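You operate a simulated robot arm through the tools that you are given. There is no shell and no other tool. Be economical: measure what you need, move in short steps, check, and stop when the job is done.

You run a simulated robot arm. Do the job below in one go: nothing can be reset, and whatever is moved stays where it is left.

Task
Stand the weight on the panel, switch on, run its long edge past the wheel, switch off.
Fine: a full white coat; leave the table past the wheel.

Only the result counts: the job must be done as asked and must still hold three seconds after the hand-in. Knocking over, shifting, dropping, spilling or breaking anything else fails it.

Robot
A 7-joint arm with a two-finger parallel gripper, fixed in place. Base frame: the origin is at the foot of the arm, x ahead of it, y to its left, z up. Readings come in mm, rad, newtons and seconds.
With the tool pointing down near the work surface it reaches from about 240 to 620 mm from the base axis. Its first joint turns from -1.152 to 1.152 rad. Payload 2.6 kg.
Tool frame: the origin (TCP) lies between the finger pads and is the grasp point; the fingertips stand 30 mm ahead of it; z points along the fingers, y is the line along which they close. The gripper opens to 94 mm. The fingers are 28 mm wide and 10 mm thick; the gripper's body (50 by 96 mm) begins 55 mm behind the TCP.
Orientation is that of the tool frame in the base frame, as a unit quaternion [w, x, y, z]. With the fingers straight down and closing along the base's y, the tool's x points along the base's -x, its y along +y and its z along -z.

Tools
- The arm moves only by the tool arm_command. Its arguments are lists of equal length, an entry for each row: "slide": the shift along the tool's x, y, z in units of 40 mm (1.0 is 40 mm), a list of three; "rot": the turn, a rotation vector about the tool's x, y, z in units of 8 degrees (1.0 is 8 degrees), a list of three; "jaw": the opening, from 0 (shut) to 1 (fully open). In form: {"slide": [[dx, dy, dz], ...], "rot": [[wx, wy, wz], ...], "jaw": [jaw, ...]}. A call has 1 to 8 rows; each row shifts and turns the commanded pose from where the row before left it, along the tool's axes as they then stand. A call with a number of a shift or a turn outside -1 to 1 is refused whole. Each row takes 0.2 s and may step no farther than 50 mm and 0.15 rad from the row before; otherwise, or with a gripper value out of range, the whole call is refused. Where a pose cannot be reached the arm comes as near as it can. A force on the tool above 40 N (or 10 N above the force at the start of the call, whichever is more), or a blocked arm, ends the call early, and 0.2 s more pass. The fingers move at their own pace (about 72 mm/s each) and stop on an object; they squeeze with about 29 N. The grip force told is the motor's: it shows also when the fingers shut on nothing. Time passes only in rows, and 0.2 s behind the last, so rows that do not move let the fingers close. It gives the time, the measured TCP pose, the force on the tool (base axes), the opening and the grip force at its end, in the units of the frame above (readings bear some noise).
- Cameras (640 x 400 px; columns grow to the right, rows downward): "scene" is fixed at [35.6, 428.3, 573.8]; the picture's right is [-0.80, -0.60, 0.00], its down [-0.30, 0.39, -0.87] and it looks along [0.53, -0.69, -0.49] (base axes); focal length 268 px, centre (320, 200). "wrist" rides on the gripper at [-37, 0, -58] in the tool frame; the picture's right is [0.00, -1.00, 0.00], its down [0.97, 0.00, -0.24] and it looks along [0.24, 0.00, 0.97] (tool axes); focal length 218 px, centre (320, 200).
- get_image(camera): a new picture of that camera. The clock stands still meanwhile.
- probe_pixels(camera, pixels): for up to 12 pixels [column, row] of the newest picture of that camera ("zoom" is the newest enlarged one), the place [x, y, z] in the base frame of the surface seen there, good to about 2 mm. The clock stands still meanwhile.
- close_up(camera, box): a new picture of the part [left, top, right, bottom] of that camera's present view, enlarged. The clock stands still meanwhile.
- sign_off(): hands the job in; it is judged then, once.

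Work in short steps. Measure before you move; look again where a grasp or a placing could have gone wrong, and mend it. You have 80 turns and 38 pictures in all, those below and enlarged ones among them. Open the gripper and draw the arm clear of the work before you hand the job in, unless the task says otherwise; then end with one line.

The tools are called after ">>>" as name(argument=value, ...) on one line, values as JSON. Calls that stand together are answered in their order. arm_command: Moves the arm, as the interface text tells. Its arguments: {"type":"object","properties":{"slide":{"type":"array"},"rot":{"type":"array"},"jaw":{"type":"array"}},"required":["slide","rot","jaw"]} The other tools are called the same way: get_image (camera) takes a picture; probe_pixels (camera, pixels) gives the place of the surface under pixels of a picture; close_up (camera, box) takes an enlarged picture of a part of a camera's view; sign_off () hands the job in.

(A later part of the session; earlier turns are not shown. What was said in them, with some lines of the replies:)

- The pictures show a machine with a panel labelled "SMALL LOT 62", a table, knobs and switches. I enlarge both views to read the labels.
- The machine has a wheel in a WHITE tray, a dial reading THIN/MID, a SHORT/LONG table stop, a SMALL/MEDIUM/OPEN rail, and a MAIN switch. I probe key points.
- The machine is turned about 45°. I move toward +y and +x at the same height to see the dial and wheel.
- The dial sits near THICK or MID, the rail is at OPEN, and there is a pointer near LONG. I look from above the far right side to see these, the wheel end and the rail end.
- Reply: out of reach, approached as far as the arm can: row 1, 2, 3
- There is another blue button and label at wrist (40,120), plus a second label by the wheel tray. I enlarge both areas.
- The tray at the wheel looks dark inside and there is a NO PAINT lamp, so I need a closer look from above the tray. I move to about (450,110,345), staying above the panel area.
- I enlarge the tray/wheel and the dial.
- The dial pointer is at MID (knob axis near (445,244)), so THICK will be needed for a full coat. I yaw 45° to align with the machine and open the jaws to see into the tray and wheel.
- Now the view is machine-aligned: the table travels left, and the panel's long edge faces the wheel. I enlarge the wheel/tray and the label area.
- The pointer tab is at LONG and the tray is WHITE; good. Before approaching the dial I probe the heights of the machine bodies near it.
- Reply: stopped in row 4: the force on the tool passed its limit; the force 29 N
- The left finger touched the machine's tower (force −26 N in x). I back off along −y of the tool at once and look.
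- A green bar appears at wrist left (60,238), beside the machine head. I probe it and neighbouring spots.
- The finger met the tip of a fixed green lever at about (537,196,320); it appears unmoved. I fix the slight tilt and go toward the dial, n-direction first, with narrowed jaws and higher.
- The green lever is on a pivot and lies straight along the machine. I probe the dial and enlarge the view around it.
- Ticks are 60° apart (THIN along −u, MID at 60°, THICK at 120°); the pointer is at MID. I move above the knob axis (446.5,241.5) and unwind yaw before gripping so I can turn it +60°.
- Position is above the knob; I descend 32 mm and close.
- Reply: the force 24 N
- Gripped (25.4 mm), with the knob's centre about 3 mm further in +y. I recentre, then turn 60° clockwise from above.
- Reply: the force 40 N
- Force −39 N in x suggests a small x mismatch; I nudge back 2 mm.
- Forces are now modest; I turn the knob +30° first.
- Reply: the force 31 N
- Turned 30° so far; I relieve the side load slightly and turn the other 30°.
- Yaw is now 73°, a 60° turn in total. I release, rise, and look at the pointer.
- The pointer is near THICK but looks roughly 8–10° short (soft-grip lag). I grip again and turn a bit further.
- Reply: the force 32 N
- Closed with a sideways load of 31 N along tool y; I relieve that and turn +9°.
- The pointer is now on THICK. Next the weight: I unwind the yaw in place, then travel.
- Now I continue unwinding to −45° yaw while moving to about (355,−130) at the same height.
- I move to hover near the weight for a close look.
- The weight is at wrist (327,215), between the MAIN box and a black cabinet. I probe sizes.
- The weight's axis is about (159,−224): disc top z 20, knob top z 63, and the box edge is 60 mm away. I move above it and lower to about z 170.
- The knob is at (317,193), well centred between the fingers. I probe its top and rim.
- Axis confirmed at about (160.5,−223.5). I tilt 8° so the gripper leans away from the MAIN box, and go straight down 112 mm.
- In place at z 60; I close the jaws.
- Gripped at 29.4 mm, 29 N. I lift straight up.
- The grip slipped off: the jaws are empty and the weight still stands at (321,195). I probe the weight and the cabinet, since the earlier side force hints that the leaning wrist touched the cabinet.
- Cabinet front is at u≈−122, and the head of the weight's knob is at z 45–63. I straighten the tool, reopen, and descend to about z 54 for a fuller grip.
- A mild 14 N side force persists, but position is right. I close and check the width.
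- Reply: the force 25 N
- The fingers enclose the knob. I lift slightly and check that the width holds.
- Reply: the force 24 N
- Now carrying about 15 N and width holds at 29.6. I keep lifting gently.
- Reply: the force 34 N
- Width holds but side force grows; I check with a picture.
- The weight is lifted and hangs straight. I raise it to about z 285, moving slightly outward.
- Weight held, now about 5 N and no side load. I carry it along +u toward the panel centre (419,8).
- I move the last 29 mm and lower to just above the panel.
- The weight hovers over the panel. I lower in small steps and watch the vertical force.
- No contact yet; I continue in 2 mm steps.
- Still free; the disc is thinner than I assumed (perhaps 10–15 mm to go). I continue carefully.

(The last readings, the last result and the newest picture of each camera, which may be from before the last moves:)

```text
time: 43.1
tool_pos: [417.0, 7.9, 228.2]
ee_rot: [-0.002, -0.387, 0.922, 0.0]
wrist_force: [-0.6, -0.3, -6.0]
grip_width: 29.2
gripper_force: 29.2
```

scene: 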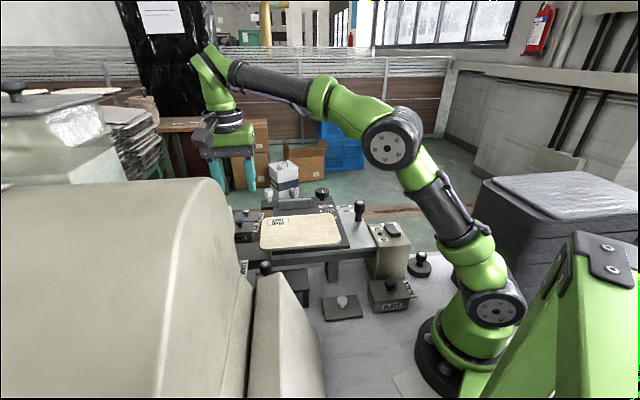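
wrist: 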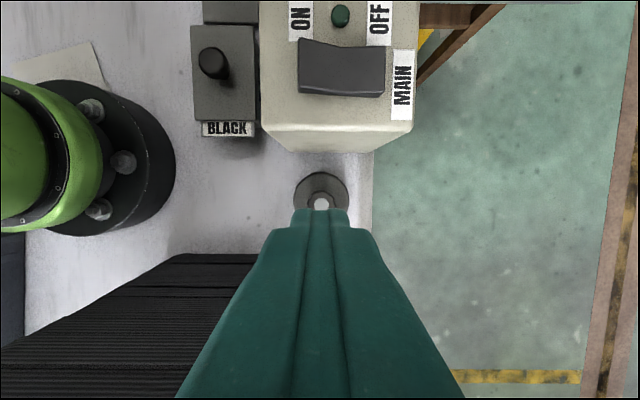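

Still about −6 N; I continue.

>>> arm_command(slide=[[0, 0, 0.05], [0, 0, 0.05], [0, 0, 0.05], [0, 0, 0]], rot=[[0, 0, 0], [0, 0, 0], [0, 0, 0], [0, 0, 0]], jaw=[0, 0, 0, 0])

```text
time: 44.1
tool_pos: [416.8, 7.5, 222.2]
ee_rot: [0.0, -0.386, 0.922, 0.0]
wrist_force: [-0.1, 0.2, -5.4]
grip_width: 29.2
gripper_force: 29.3
```

>>> arm_command(slide=[[0, 0, 0.05], [0, 0, 0.05], [0, 0, 0.05], [0, 0, 0]], rot=[[0, 0, 0], [0, 0, 0], [0, 0, 0], [0, 0, 0]], jaw=[0, 0, 0, 0])

>>> close_up(camera="scene", box=[230, 170, 390, 270])

```text
time: 45.1
tool_pos: [416.1, 8.0, 218.0]
ee_rot: [0.003, -0.387, 0.922, -0.001]
wrist_force: [-1.0, 1.3, 24.8]
grip_width: 29.8
gripper_force: 28.8
```

```text
4.00 times, centred on (310, 220) of scene
```

zoom: 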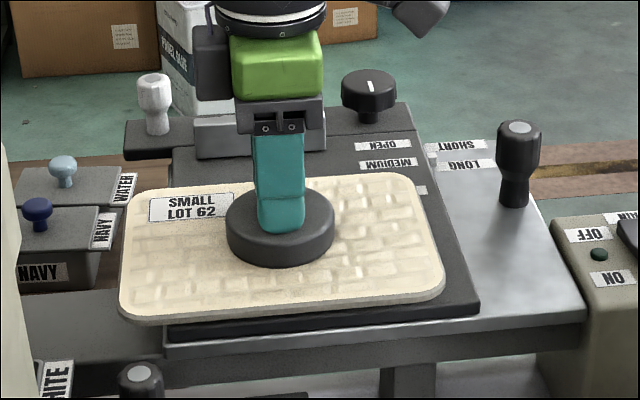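

Contact made (+25 N) and the weight sits flat on the panel. I ease off 1.5 mm, open, and rise straight up.

>>> arm_command(slide=[[0, 0, -0.04], [0, 0, 0], [0, 0, 0], [0, 0, -0.3], [0, 0, -0.6], [0, 0, -0.8], [0, 0, 0]], rot=[[0, 0, 0], [0, 0, 0], [0, 0, 0], [0, 0, 0], [0, 0, 0], [0, 0, 0], [0, 0, 0]], jaw=[0, 0.6, 0.6, 0.6, 0.6, 0.6, 0.6])

```text
time: 46.7
tool_pos: [417.8, 6.7, 287.4]
ee_rot: [-0.001, -0.386, 0.923, 0.0]
wrist_force: [0.5, -0.4, 0.7]
grip_width: 56.5
gripper_force: 0.1
```

Released cleanly. I go above the ON end of the rocker (225,−152), closing the jaws.

>>> arm_command(slide=[[1, 0.1, 0], [1, 0.1, 0], [1, 0.1, 0], [1, 0.1, 0], [1, 0.13, 0.3], [1, 0.13, 0.7], [0.2, 0, 0.7], [0, 0, 0]], rot=[[0, 0, 0], [0, 0, 0], [0, 0, 0], [0, 0, 0], [0, 0, 0], [0, 0, 0], [0, 0, 0], [0, 0, 0]], jaw=[0.6, 0.6, 0, 0, 0, 0, 0, 0])

>>> get_image(camera="wrist")

```text
time: 48.5
tool_pos: [223.7, -150.9, 215.6]
ee_rot: [0.001, -0.386, 0.923, 0.001]
wrist_force: [0.0, 0.6, 0.0]
grip_width: 0.3
gripper_force: 28.7
```

```text
3 pictures are left
```

wrist: 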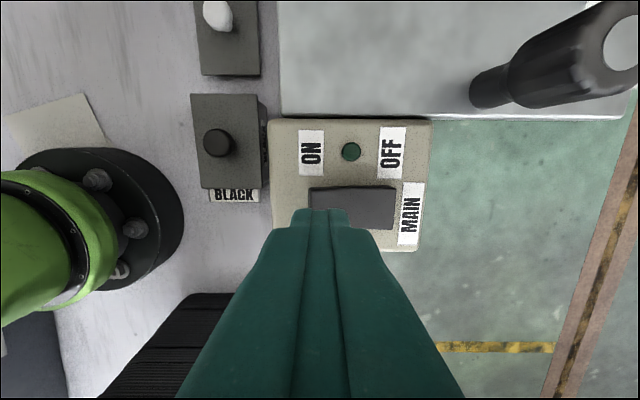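

The tip is over the ON end of the rocker. I probe the rocker ends and handle.

>>> probe_pixels(camera="wrist", pixels=[[313, 198], [330, 198], [350, 198], [370, 198], [390, 198], [380, 222], [600, 50], [490, 95]])

```text
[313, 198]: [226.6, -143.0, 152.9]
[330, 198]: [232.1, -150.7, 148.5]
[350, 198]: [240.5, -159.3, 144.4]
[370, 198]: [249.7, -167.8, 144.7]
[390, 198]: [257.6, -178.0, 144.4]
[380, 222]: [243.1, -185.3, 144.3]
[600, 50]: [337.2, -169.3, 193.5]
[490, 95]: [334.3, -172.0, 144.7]
```

The ON end stands raised at z 153. I descend and press to about z 143, then back up.

>>> arm_command(slide=[[0, 0, 0.5], [0, 0, 0.25], [0, 0, 0.1], [0, 0, 0.1], [0, 0, 0.07], [0, 0, 0.06], [0, 0, 0]], rot=[[0, 0, 0], [0, 0, 0], [0, 0, 0], [0, 0, 0], [0, 0, 0], [0, 0, 0], [0, 0, 0]], jaw=[0, 0, 0, 0, 0, 0, 0])

```text
time: 50.0
tool_pos: [224.2, -149.9, 178.3]
ee_rot: [0.001, -0.385, 0.923, -0.001]
wrist_force: [-4.0, 1.5, 7.1]
grip_width: 0.1
gripper_force: 29.2
stopped in row 7: the force on the tool passed its limit (the readings are from after the stop); the commanded pose is now the measured one
```

The press hit the force limit at tip z 148. I raise and check the switch and lamp with one picture.

>>> arm_command(slide=[[0, 0, -0.5], [0, 0, -0.9], [-0.3, -0.6, -0.6], [0, 0, 0]], rot=[[0, 0, 0], [0, 0, 0], [0, 0, 0], [0, 0, 0]], jaw=[0, 0, 0, 0])

>>> get_image(camera="wrist")

>>> probe_pixels(camera="wrist", pixels=[[270, 182], [280, 182], [300, 182], [320, 182], [335, 182], [285, 195]])

```text
time: 51.0
tool_pos: [248.3, -158.9, 257.9]
ee_rot: [0.001, -0.386, 0.923, 0.0]
wrist_force: [-0.4, 0.3, -0.3]
grip_width: 0.0
gripper_force: 29.0
```

```text
2 pictures are left
```

wrist: 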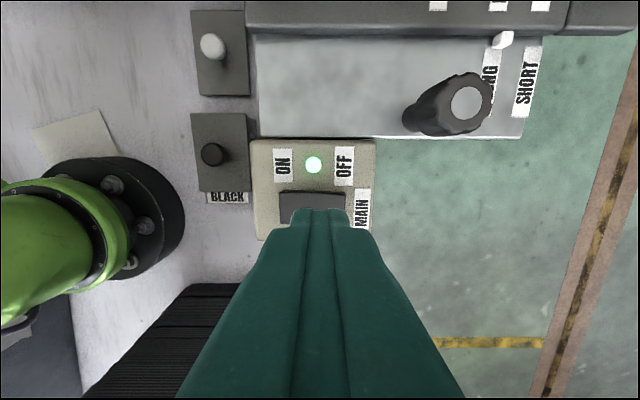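

```text
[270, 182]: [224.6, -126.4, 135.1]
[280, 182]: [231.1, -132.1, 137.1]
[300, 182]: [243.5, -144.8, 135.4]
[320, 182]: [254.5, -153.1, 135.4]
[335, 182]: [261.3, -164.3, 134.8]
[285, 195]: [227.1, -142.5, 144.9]
```

The lamp is lit, so the machine is ON. I turn the gripper 90° so the fingers can straddle the table handle along the travel direction.

>>> arm_command(slide=[[0, 0, 0], [0, 0, 0], [0, 0, 0], [0, 0, 0], [0, 0, 0], [0, 0, 0], [0, 0, 0], [0, 0, 0]], rot=[[0, 0, 1], [0, 0, 1], [0, 0, 1], [0, 0, 1], [0, 0, 1], [0, 0, 1], [0, 0, 1], [0, 0, 1]], jaw=[0.6, 0.6, 0.6, 0.6, 0.6, 0.6, 0.6, 0.6])

>>> arm_command(slide=[[0, 0, 0], [0, 0, 0], [0, 0, 0], [0, 0, 0], [-0.9, 0.7, 0], [-0.9, 0.7, 0], [0, 0, 0]], rot=[[0, 0, 1], [0, 0, 1], [0, 0, 1], [0, 0, 0.3], [0, 0, 0], [0, 0, 0], [0, 0, 0]], jaw=[0.6, 0.6, 0.6, 0.6, 0.6, 0.6, 0.6])

```text
time: 52.8
tool_pos: [249.2, -158.3, 257.2]
ee_rot: [0.001, 0.164, 0.986, 0.0]
wrist_force: [-0.6, -0.2, 0.4]
grip_width: 56.5
gripper_force: 0.0
```

```text
time: 54.4
tool_pos: [340.8, -168.5, 258.0]
ee_rot: [0.001, 0.384, 0.923, 0.0]
wrist_force: [1.0, -0.1, 0.2]
grip_width: 56.5
gripper_force: 0.0
```

I descend over the handle (axis about (343,−171)) to z 182 and close.

>>> arm_command(slide=[[-0.07, 0, 0.6], [0, 0, 0.5], [0, 0, 0.4], [0, 0, 0.4], [0, 0, 0], [0, 0, 0], [0, 0, 0]], rot=[[0, 0, 0], [0, 0, 0], [0, 0, 0], [0, 0, 0], [0, 0, 0], [0, 0, 0], [0, 0, 0]], jaw=[0.6, 0.6, 0.6, 0.6, 0.35, 0.35, 0.35])

```text
time: 56.0
tool_pos: [344.3, -171.9, 181.3]
ee_rot: [0.001, 0.384, 0.923, 0.0]
wrist_force: [2.2, 2.4, -1.1]
grip_width: 34.5
gripper_force: 1.2
```

I close gently onto the handle to hold it.

>>> arm_command(slide=[[0, 0, 0], [0, 0, 0]], rot=[[0, 0, 0], [0, 0, 0]], jaw=[0, 0])

```text
time: 56.6
tool_pos: [343.9, -171.6, 181.7]
ee_rot: [0.001, 0.383, 0.924, 0.002]
wrist_force: [13.2, 8.1, -4.6]
grip_width: 31.4
gripper_force: 45.1
```

Held (31 mm). I push slowly along +u and watch forces.

>>> arm_command(slide=[[0, 0.15, 0], [0, 0.25, 0], [0, 0.25, 0], [0, 0.25, 0], [0, 0.25, 0], [0, 0.25, 0], [0, 0.25, 0], [0, 0.25, 0]], rot=[[0, 0, 0], [0, 0, 0], [0, 0, 0], [0, 0, 0], [0, 0, 0], [0, 0, 0], [0, 0, 0], [0, 0, 0]], jaw=[0, 0, 0, 0, 0, 0, 0, 0])

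```text
time: 58.4
tool_pos: [396.7, -118.8, 181.8]
ee_rot: [0.0, 0.383, 0.924, 0.001]
wrist_force: [-0.9, -0.4, -7.3]
grip_width: 31.6
gripper_force: 45.0
```

The table follows easily with no side load. The panel edge now enters the wheel; I continue at 40 mm/s.

>>> arm_command(slide=[[0, 0.2, 0], [0, 0.2, 0], [0, 0.2, 0], [0, 0.2, 0], [0, 0.2, 0], [0, 0.2, 0], [0, 0.2, 0], [0, 0.2, 0]], rot=[[0, 0, 0], [0, 0, 0], [0, 0, 0], [0, 0, 0], [0, 0, 0], [0, 0, 0], [0, 0, 0], [0, 0, 0]], jaw=[0, 0, 0, 0, 0, 0, 0, 0])

>>> close_up(camera="scene", box=[200, 160, 400, 285])

```text
time: 60.2
tool_pos: [440.1, -75.1, 181.8]
ee_rot: [-0.001, 0.383, 0.924, 0.001]
wrist_force: [4.5, -5.4, -29.3]
grip_width: 31.3
gripper_force: 44.8
```

```text
3.20 times, centred on (300, 222) of scene
```

zoom: 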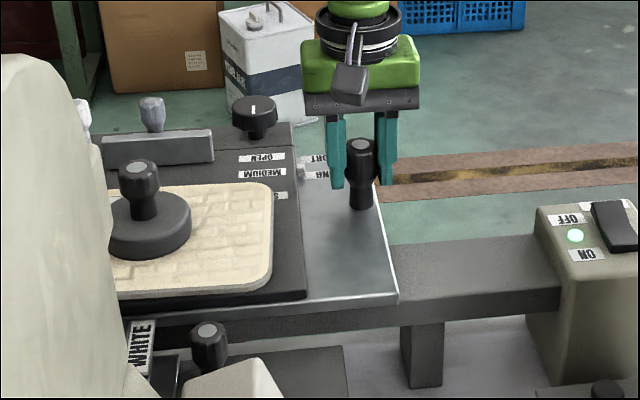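

The run is going well; a −29 N vertical load has built up, so I lower the hold 1.5 mm and continue.

>>> arm_command(slide=[[0, 0.1, 0.04], [0, 0.2, 0], [0, 0.2, 0], [0, 0.2, 0], [0, 0.2, 0], [0, 0.2, 0], [0, 0.2, 0], [0, 0.2, 0]], rot=[[0, 0, 0], [0, 0, 0], [0, 0, 0], [0, 0, 0], [0, 0, 0], [0, 0, 0], [0, 0, 0], [0, 0, 0]], jaw=[0, 0, 0, 0, 0, 0, 0, 0])

```text
time: 62.0
tool_pos: [483.7, -31.6, 180.1]
ee_rot: [0.002, 0.384, 0.923, 0.0]
wrist_force: [3.1, -4.4, -2.5]
grip_width: 31.5
gripper_force: 44.6
```

Loads are small again; I continue.

>>> arm_command(slide=[[0, 0.2, 0], [0, 0.2, 0], [0, 0.2, 0], [0, 0.2, 0], [0, 0.2, 0], [0, 0.2, 0], [0, 0.2, 0], [0, 0.2, 0]], rot=[[0, 0, 0], [0, 0, 0], [0, 0, 0], [0, 0, 0], [0, 0, 0], [0, 0, 0], [0, 0, 0], [0, 0, 0]], jaw=[0, 0, 0, 0, 0, 0, 0, 0])

```text
time: 63.8
tool_pos: [528.0, 13.2, 182.2]
ee_rot: [0.002, 0.384, 0.923, 0.0]
wrist_force: [0.1, -0.1, 3.7]
grip_width: 31.5
gripper_force: 45.0
```

The trailing corner is now near the wheel (u≈468); about 70 mm more takes it well past.

>>> arm_command(slide=[[0, 0.2, 0], [0, 0.2, 0], [0, 0.2, 0], [0, 0.2, 0], [0, 0.2, 0], [0, 0.2, 0], [0, 0.2, 0], [0, 0.2, 0]], rot=[[0, 0, 0], [0, 0, 0], [0, 0, 0], [0, 0, 0], [0, 0, 0], [0, 0, 0], [0, 0, 0], [0, 0, 0]], jaw=[0, 0, 0, 0, 0, 0, 0, 0])

```text
time: 65.6
tool_pos: [575.6, 59.9, 181.6]
ee_rot: [0.002, 0.383, 0.924, 0.002]
wrist_force: [-3.0, 1.9, 10.0]
grip_width: 31.5
gripper_force: 45.2
```

Trailing corner at u≈534, past the wheel. I add about 20 mm for margin.

>>> arm_command(slide=[[0, 0.17, 0], [0, 0.17, 0], [0, 0.17, 0], [0, 0, 0]], rot=[[0, 0, 0], [0, 0, 0], [0, 0, 0], [0, 0, 0]], jaw=[0, 0, 0, 0])

```text
time: 66.6
tool_pos: [587.7, 74.2, 182.3]
ee_rot: [0.001, 0.383, 0.924, 0.001]
wrist_force: [-4.3, 5.6, 11.5]
grip_width: 31.5
gripper_force: 45.1
```

The table is well past the wheel. I release the handle and rise straight up, then start toward the switch.

>>> arm_command(slide=[[0, 0, 0], [0, 0, 0], [0, 0, -0.4], [0, 0, -0.8], [0, 0, -0.8], [0, 0, 0]], rot=[[0, 0, 0], [0, 0, 0], [0, 0, 0], [0, 0, 0], [0, 0, 0], [0, 0, 0]], jaw=[0.6, 0.6, 0.6, 0.6, 0.6, 0.6])

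>>> arm_command(slide=[[0.2, -1, 0], [0.2, -1, 0], [0.2, -1, 0], [0.2, -1, 0], [0.2, -1, 0], [0.2, -1, 0], [0.2, -1, 0], [0, -1, 0]], rot=[[0, 0, 0], [0, 0, 0], [0, 0, 0], [0, 0, 0], [0, 0, 0], [0, 0, 0], [0, 0, 0], [0, 0, 0]], jaw=[0, 0, 0, 0, 0, 0, 0, 0])

```text
time: 68.0
tool_pos: [570.1, 87.5, 254.1]
ee_rot: [0.002, 0.383, 0.924, 0.002]
wrist_force: [0.5, -0.4, -0.2]
grip_width: 56.5
gripper_force: 0.0
out of reach, approached as far as the arm can: row 4, 5
```

```text
time: 69.8
tool_pos: [479.5, -95.6, 320.9]
ee_rot: [0.004, 0.383, 0.924, 0.002]
wrist_force: [0.5, 0.4, 0.3]
grip_width: 0.0
gripper_force: 29.1
out of reach, approached as far as the arm can: row 1, 2, 3, 4, 5, 6
```

The far poses were out of reach and the path deviated, but no forces arose. I check where it settles.

>>> arm_command(slide=[[0, -0.3, 0.3], [0, 0, 0]], rot=[[0, 0, 0], [0, 0, 0]], jaw=[0, 0])

```text
time: 70.4
tool_pos: [470.4, -104.4, 308.5]
ee_rot: [0.001, 0.384, 0.923, 0.001]
wrist_force: [-0.4, -0.3, 0.2]
grip_width: 0.0
gripper_force: 29.0
```

Settled normally. I travel to above the OFF end of the rocker (251,−179).

>>> arm_command(slide=[[0.4, -0.85, 0], [0.4, -0.85, 0], [0.4, -0.85, 0.2], [0.4, -0.85, 0.3], [0.4, -0.85, 0.5], [0.4, -0.85, 0.5], [0.145, -0.1, 0.84], [0, 0, 0]], rot=[[0, 0, 0], [0, 0, 0], [0, 0, 0], [0, 0, 0], [0, 0, 0], [0, 0, 0], [0, 0, 0], [0, 0, 0]], jaw=[0, 0, 0, 0, 0, 0, 0, 0])

```text
time: 72.2
tool_pos: [250.6, -175.8, 212.2]
ee_rot: [0.0, 0.384, 0.923, 0.0]
wrist_force: [-0.8, -0.4, -0.1]
grip_width: 0.2
gripper_force: 29.2
```

Now I press the OFF end the same way.

>>> arm_command(slide=[[-0.05, 0, 0.4], [0, 0, 0.25], [0, 0, 0.1], [0, 0, 0.1], [0, 0, 0.07], [0, 0, 0.07], [0, 0, 0]], rot=[[0, 0, 0], [0, 0, 0], [0, 0, 0], [0, 0, 0], [0, 0, 0], [0, 0, 0], [0, 0, 0]], jaw=[0, 0, 0, 0, 0, 0, 0])

```text
time: 73.6
tool_pos: [253.8, -180.0, 177.9]
ee_rot: [0.004, 0.385, 0.923, 0.001]
wrist_force: [-1.4, 0.8, 4.1]
grip_width: 0.0
gripper_force: 29.2
stopped in row 7: the force on the tool passed its limit (the readings are from after the stop); the commanded pose is now the measured one
```

Same signature as the ON press. I rise well clear and use the last picture to verify.

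>>> arm_command(slide=[[0, 0, -0.5], [0, 0, -0.9], [0, 0, -0.9], [0, 0, -0.9], [0, 0, -0.6], [0, 0, 0]], rot=[[0, 0, 0], [0, 0, 0], [0, 0, 0], [0, 0, 0], [0, 0, 0], [0, 0, 0]], jaw=[0, 0, 0.6, 0.8, 0.8, 0.8])

>>> close_up(camera="scene", box=[200, 140, 440, 290])

```text
time: 75.0
tool_pos: [250.3, -181.5, 329.2]
ee_rot: [0.004, 0.384, 0.924, 0.001]
wrist_force: [-0.2, -1.1, -0.3]
grip_width: 75.4
gripper_force: 0.1
```

```text
2.67 times, centred on (320, 215) of scene
```

zoom: 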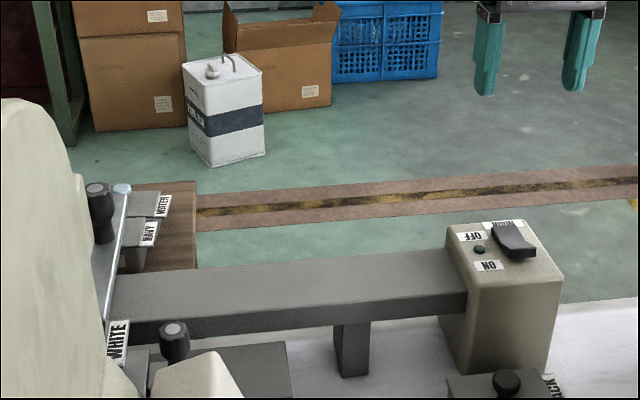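

The lamp is dark, so the machine is OFF. The table is past the wheel and the arm is clear and open, so I hand in.

>>> sign_off()

```text
The job is handed in.
```

I handed the job in with every step carried out, but I couldn't check the coat itself: the panel was out of view behind the machine and I had no pictures left. The weight went on the panel, I set the dial from MID to THICK for a full coat, switched on, ran the long edge past the white wheel, left the table past it and switched off. On the way, a finger bumped the green lever, with no visible shift, and the arm may have brushed the black cabinet.
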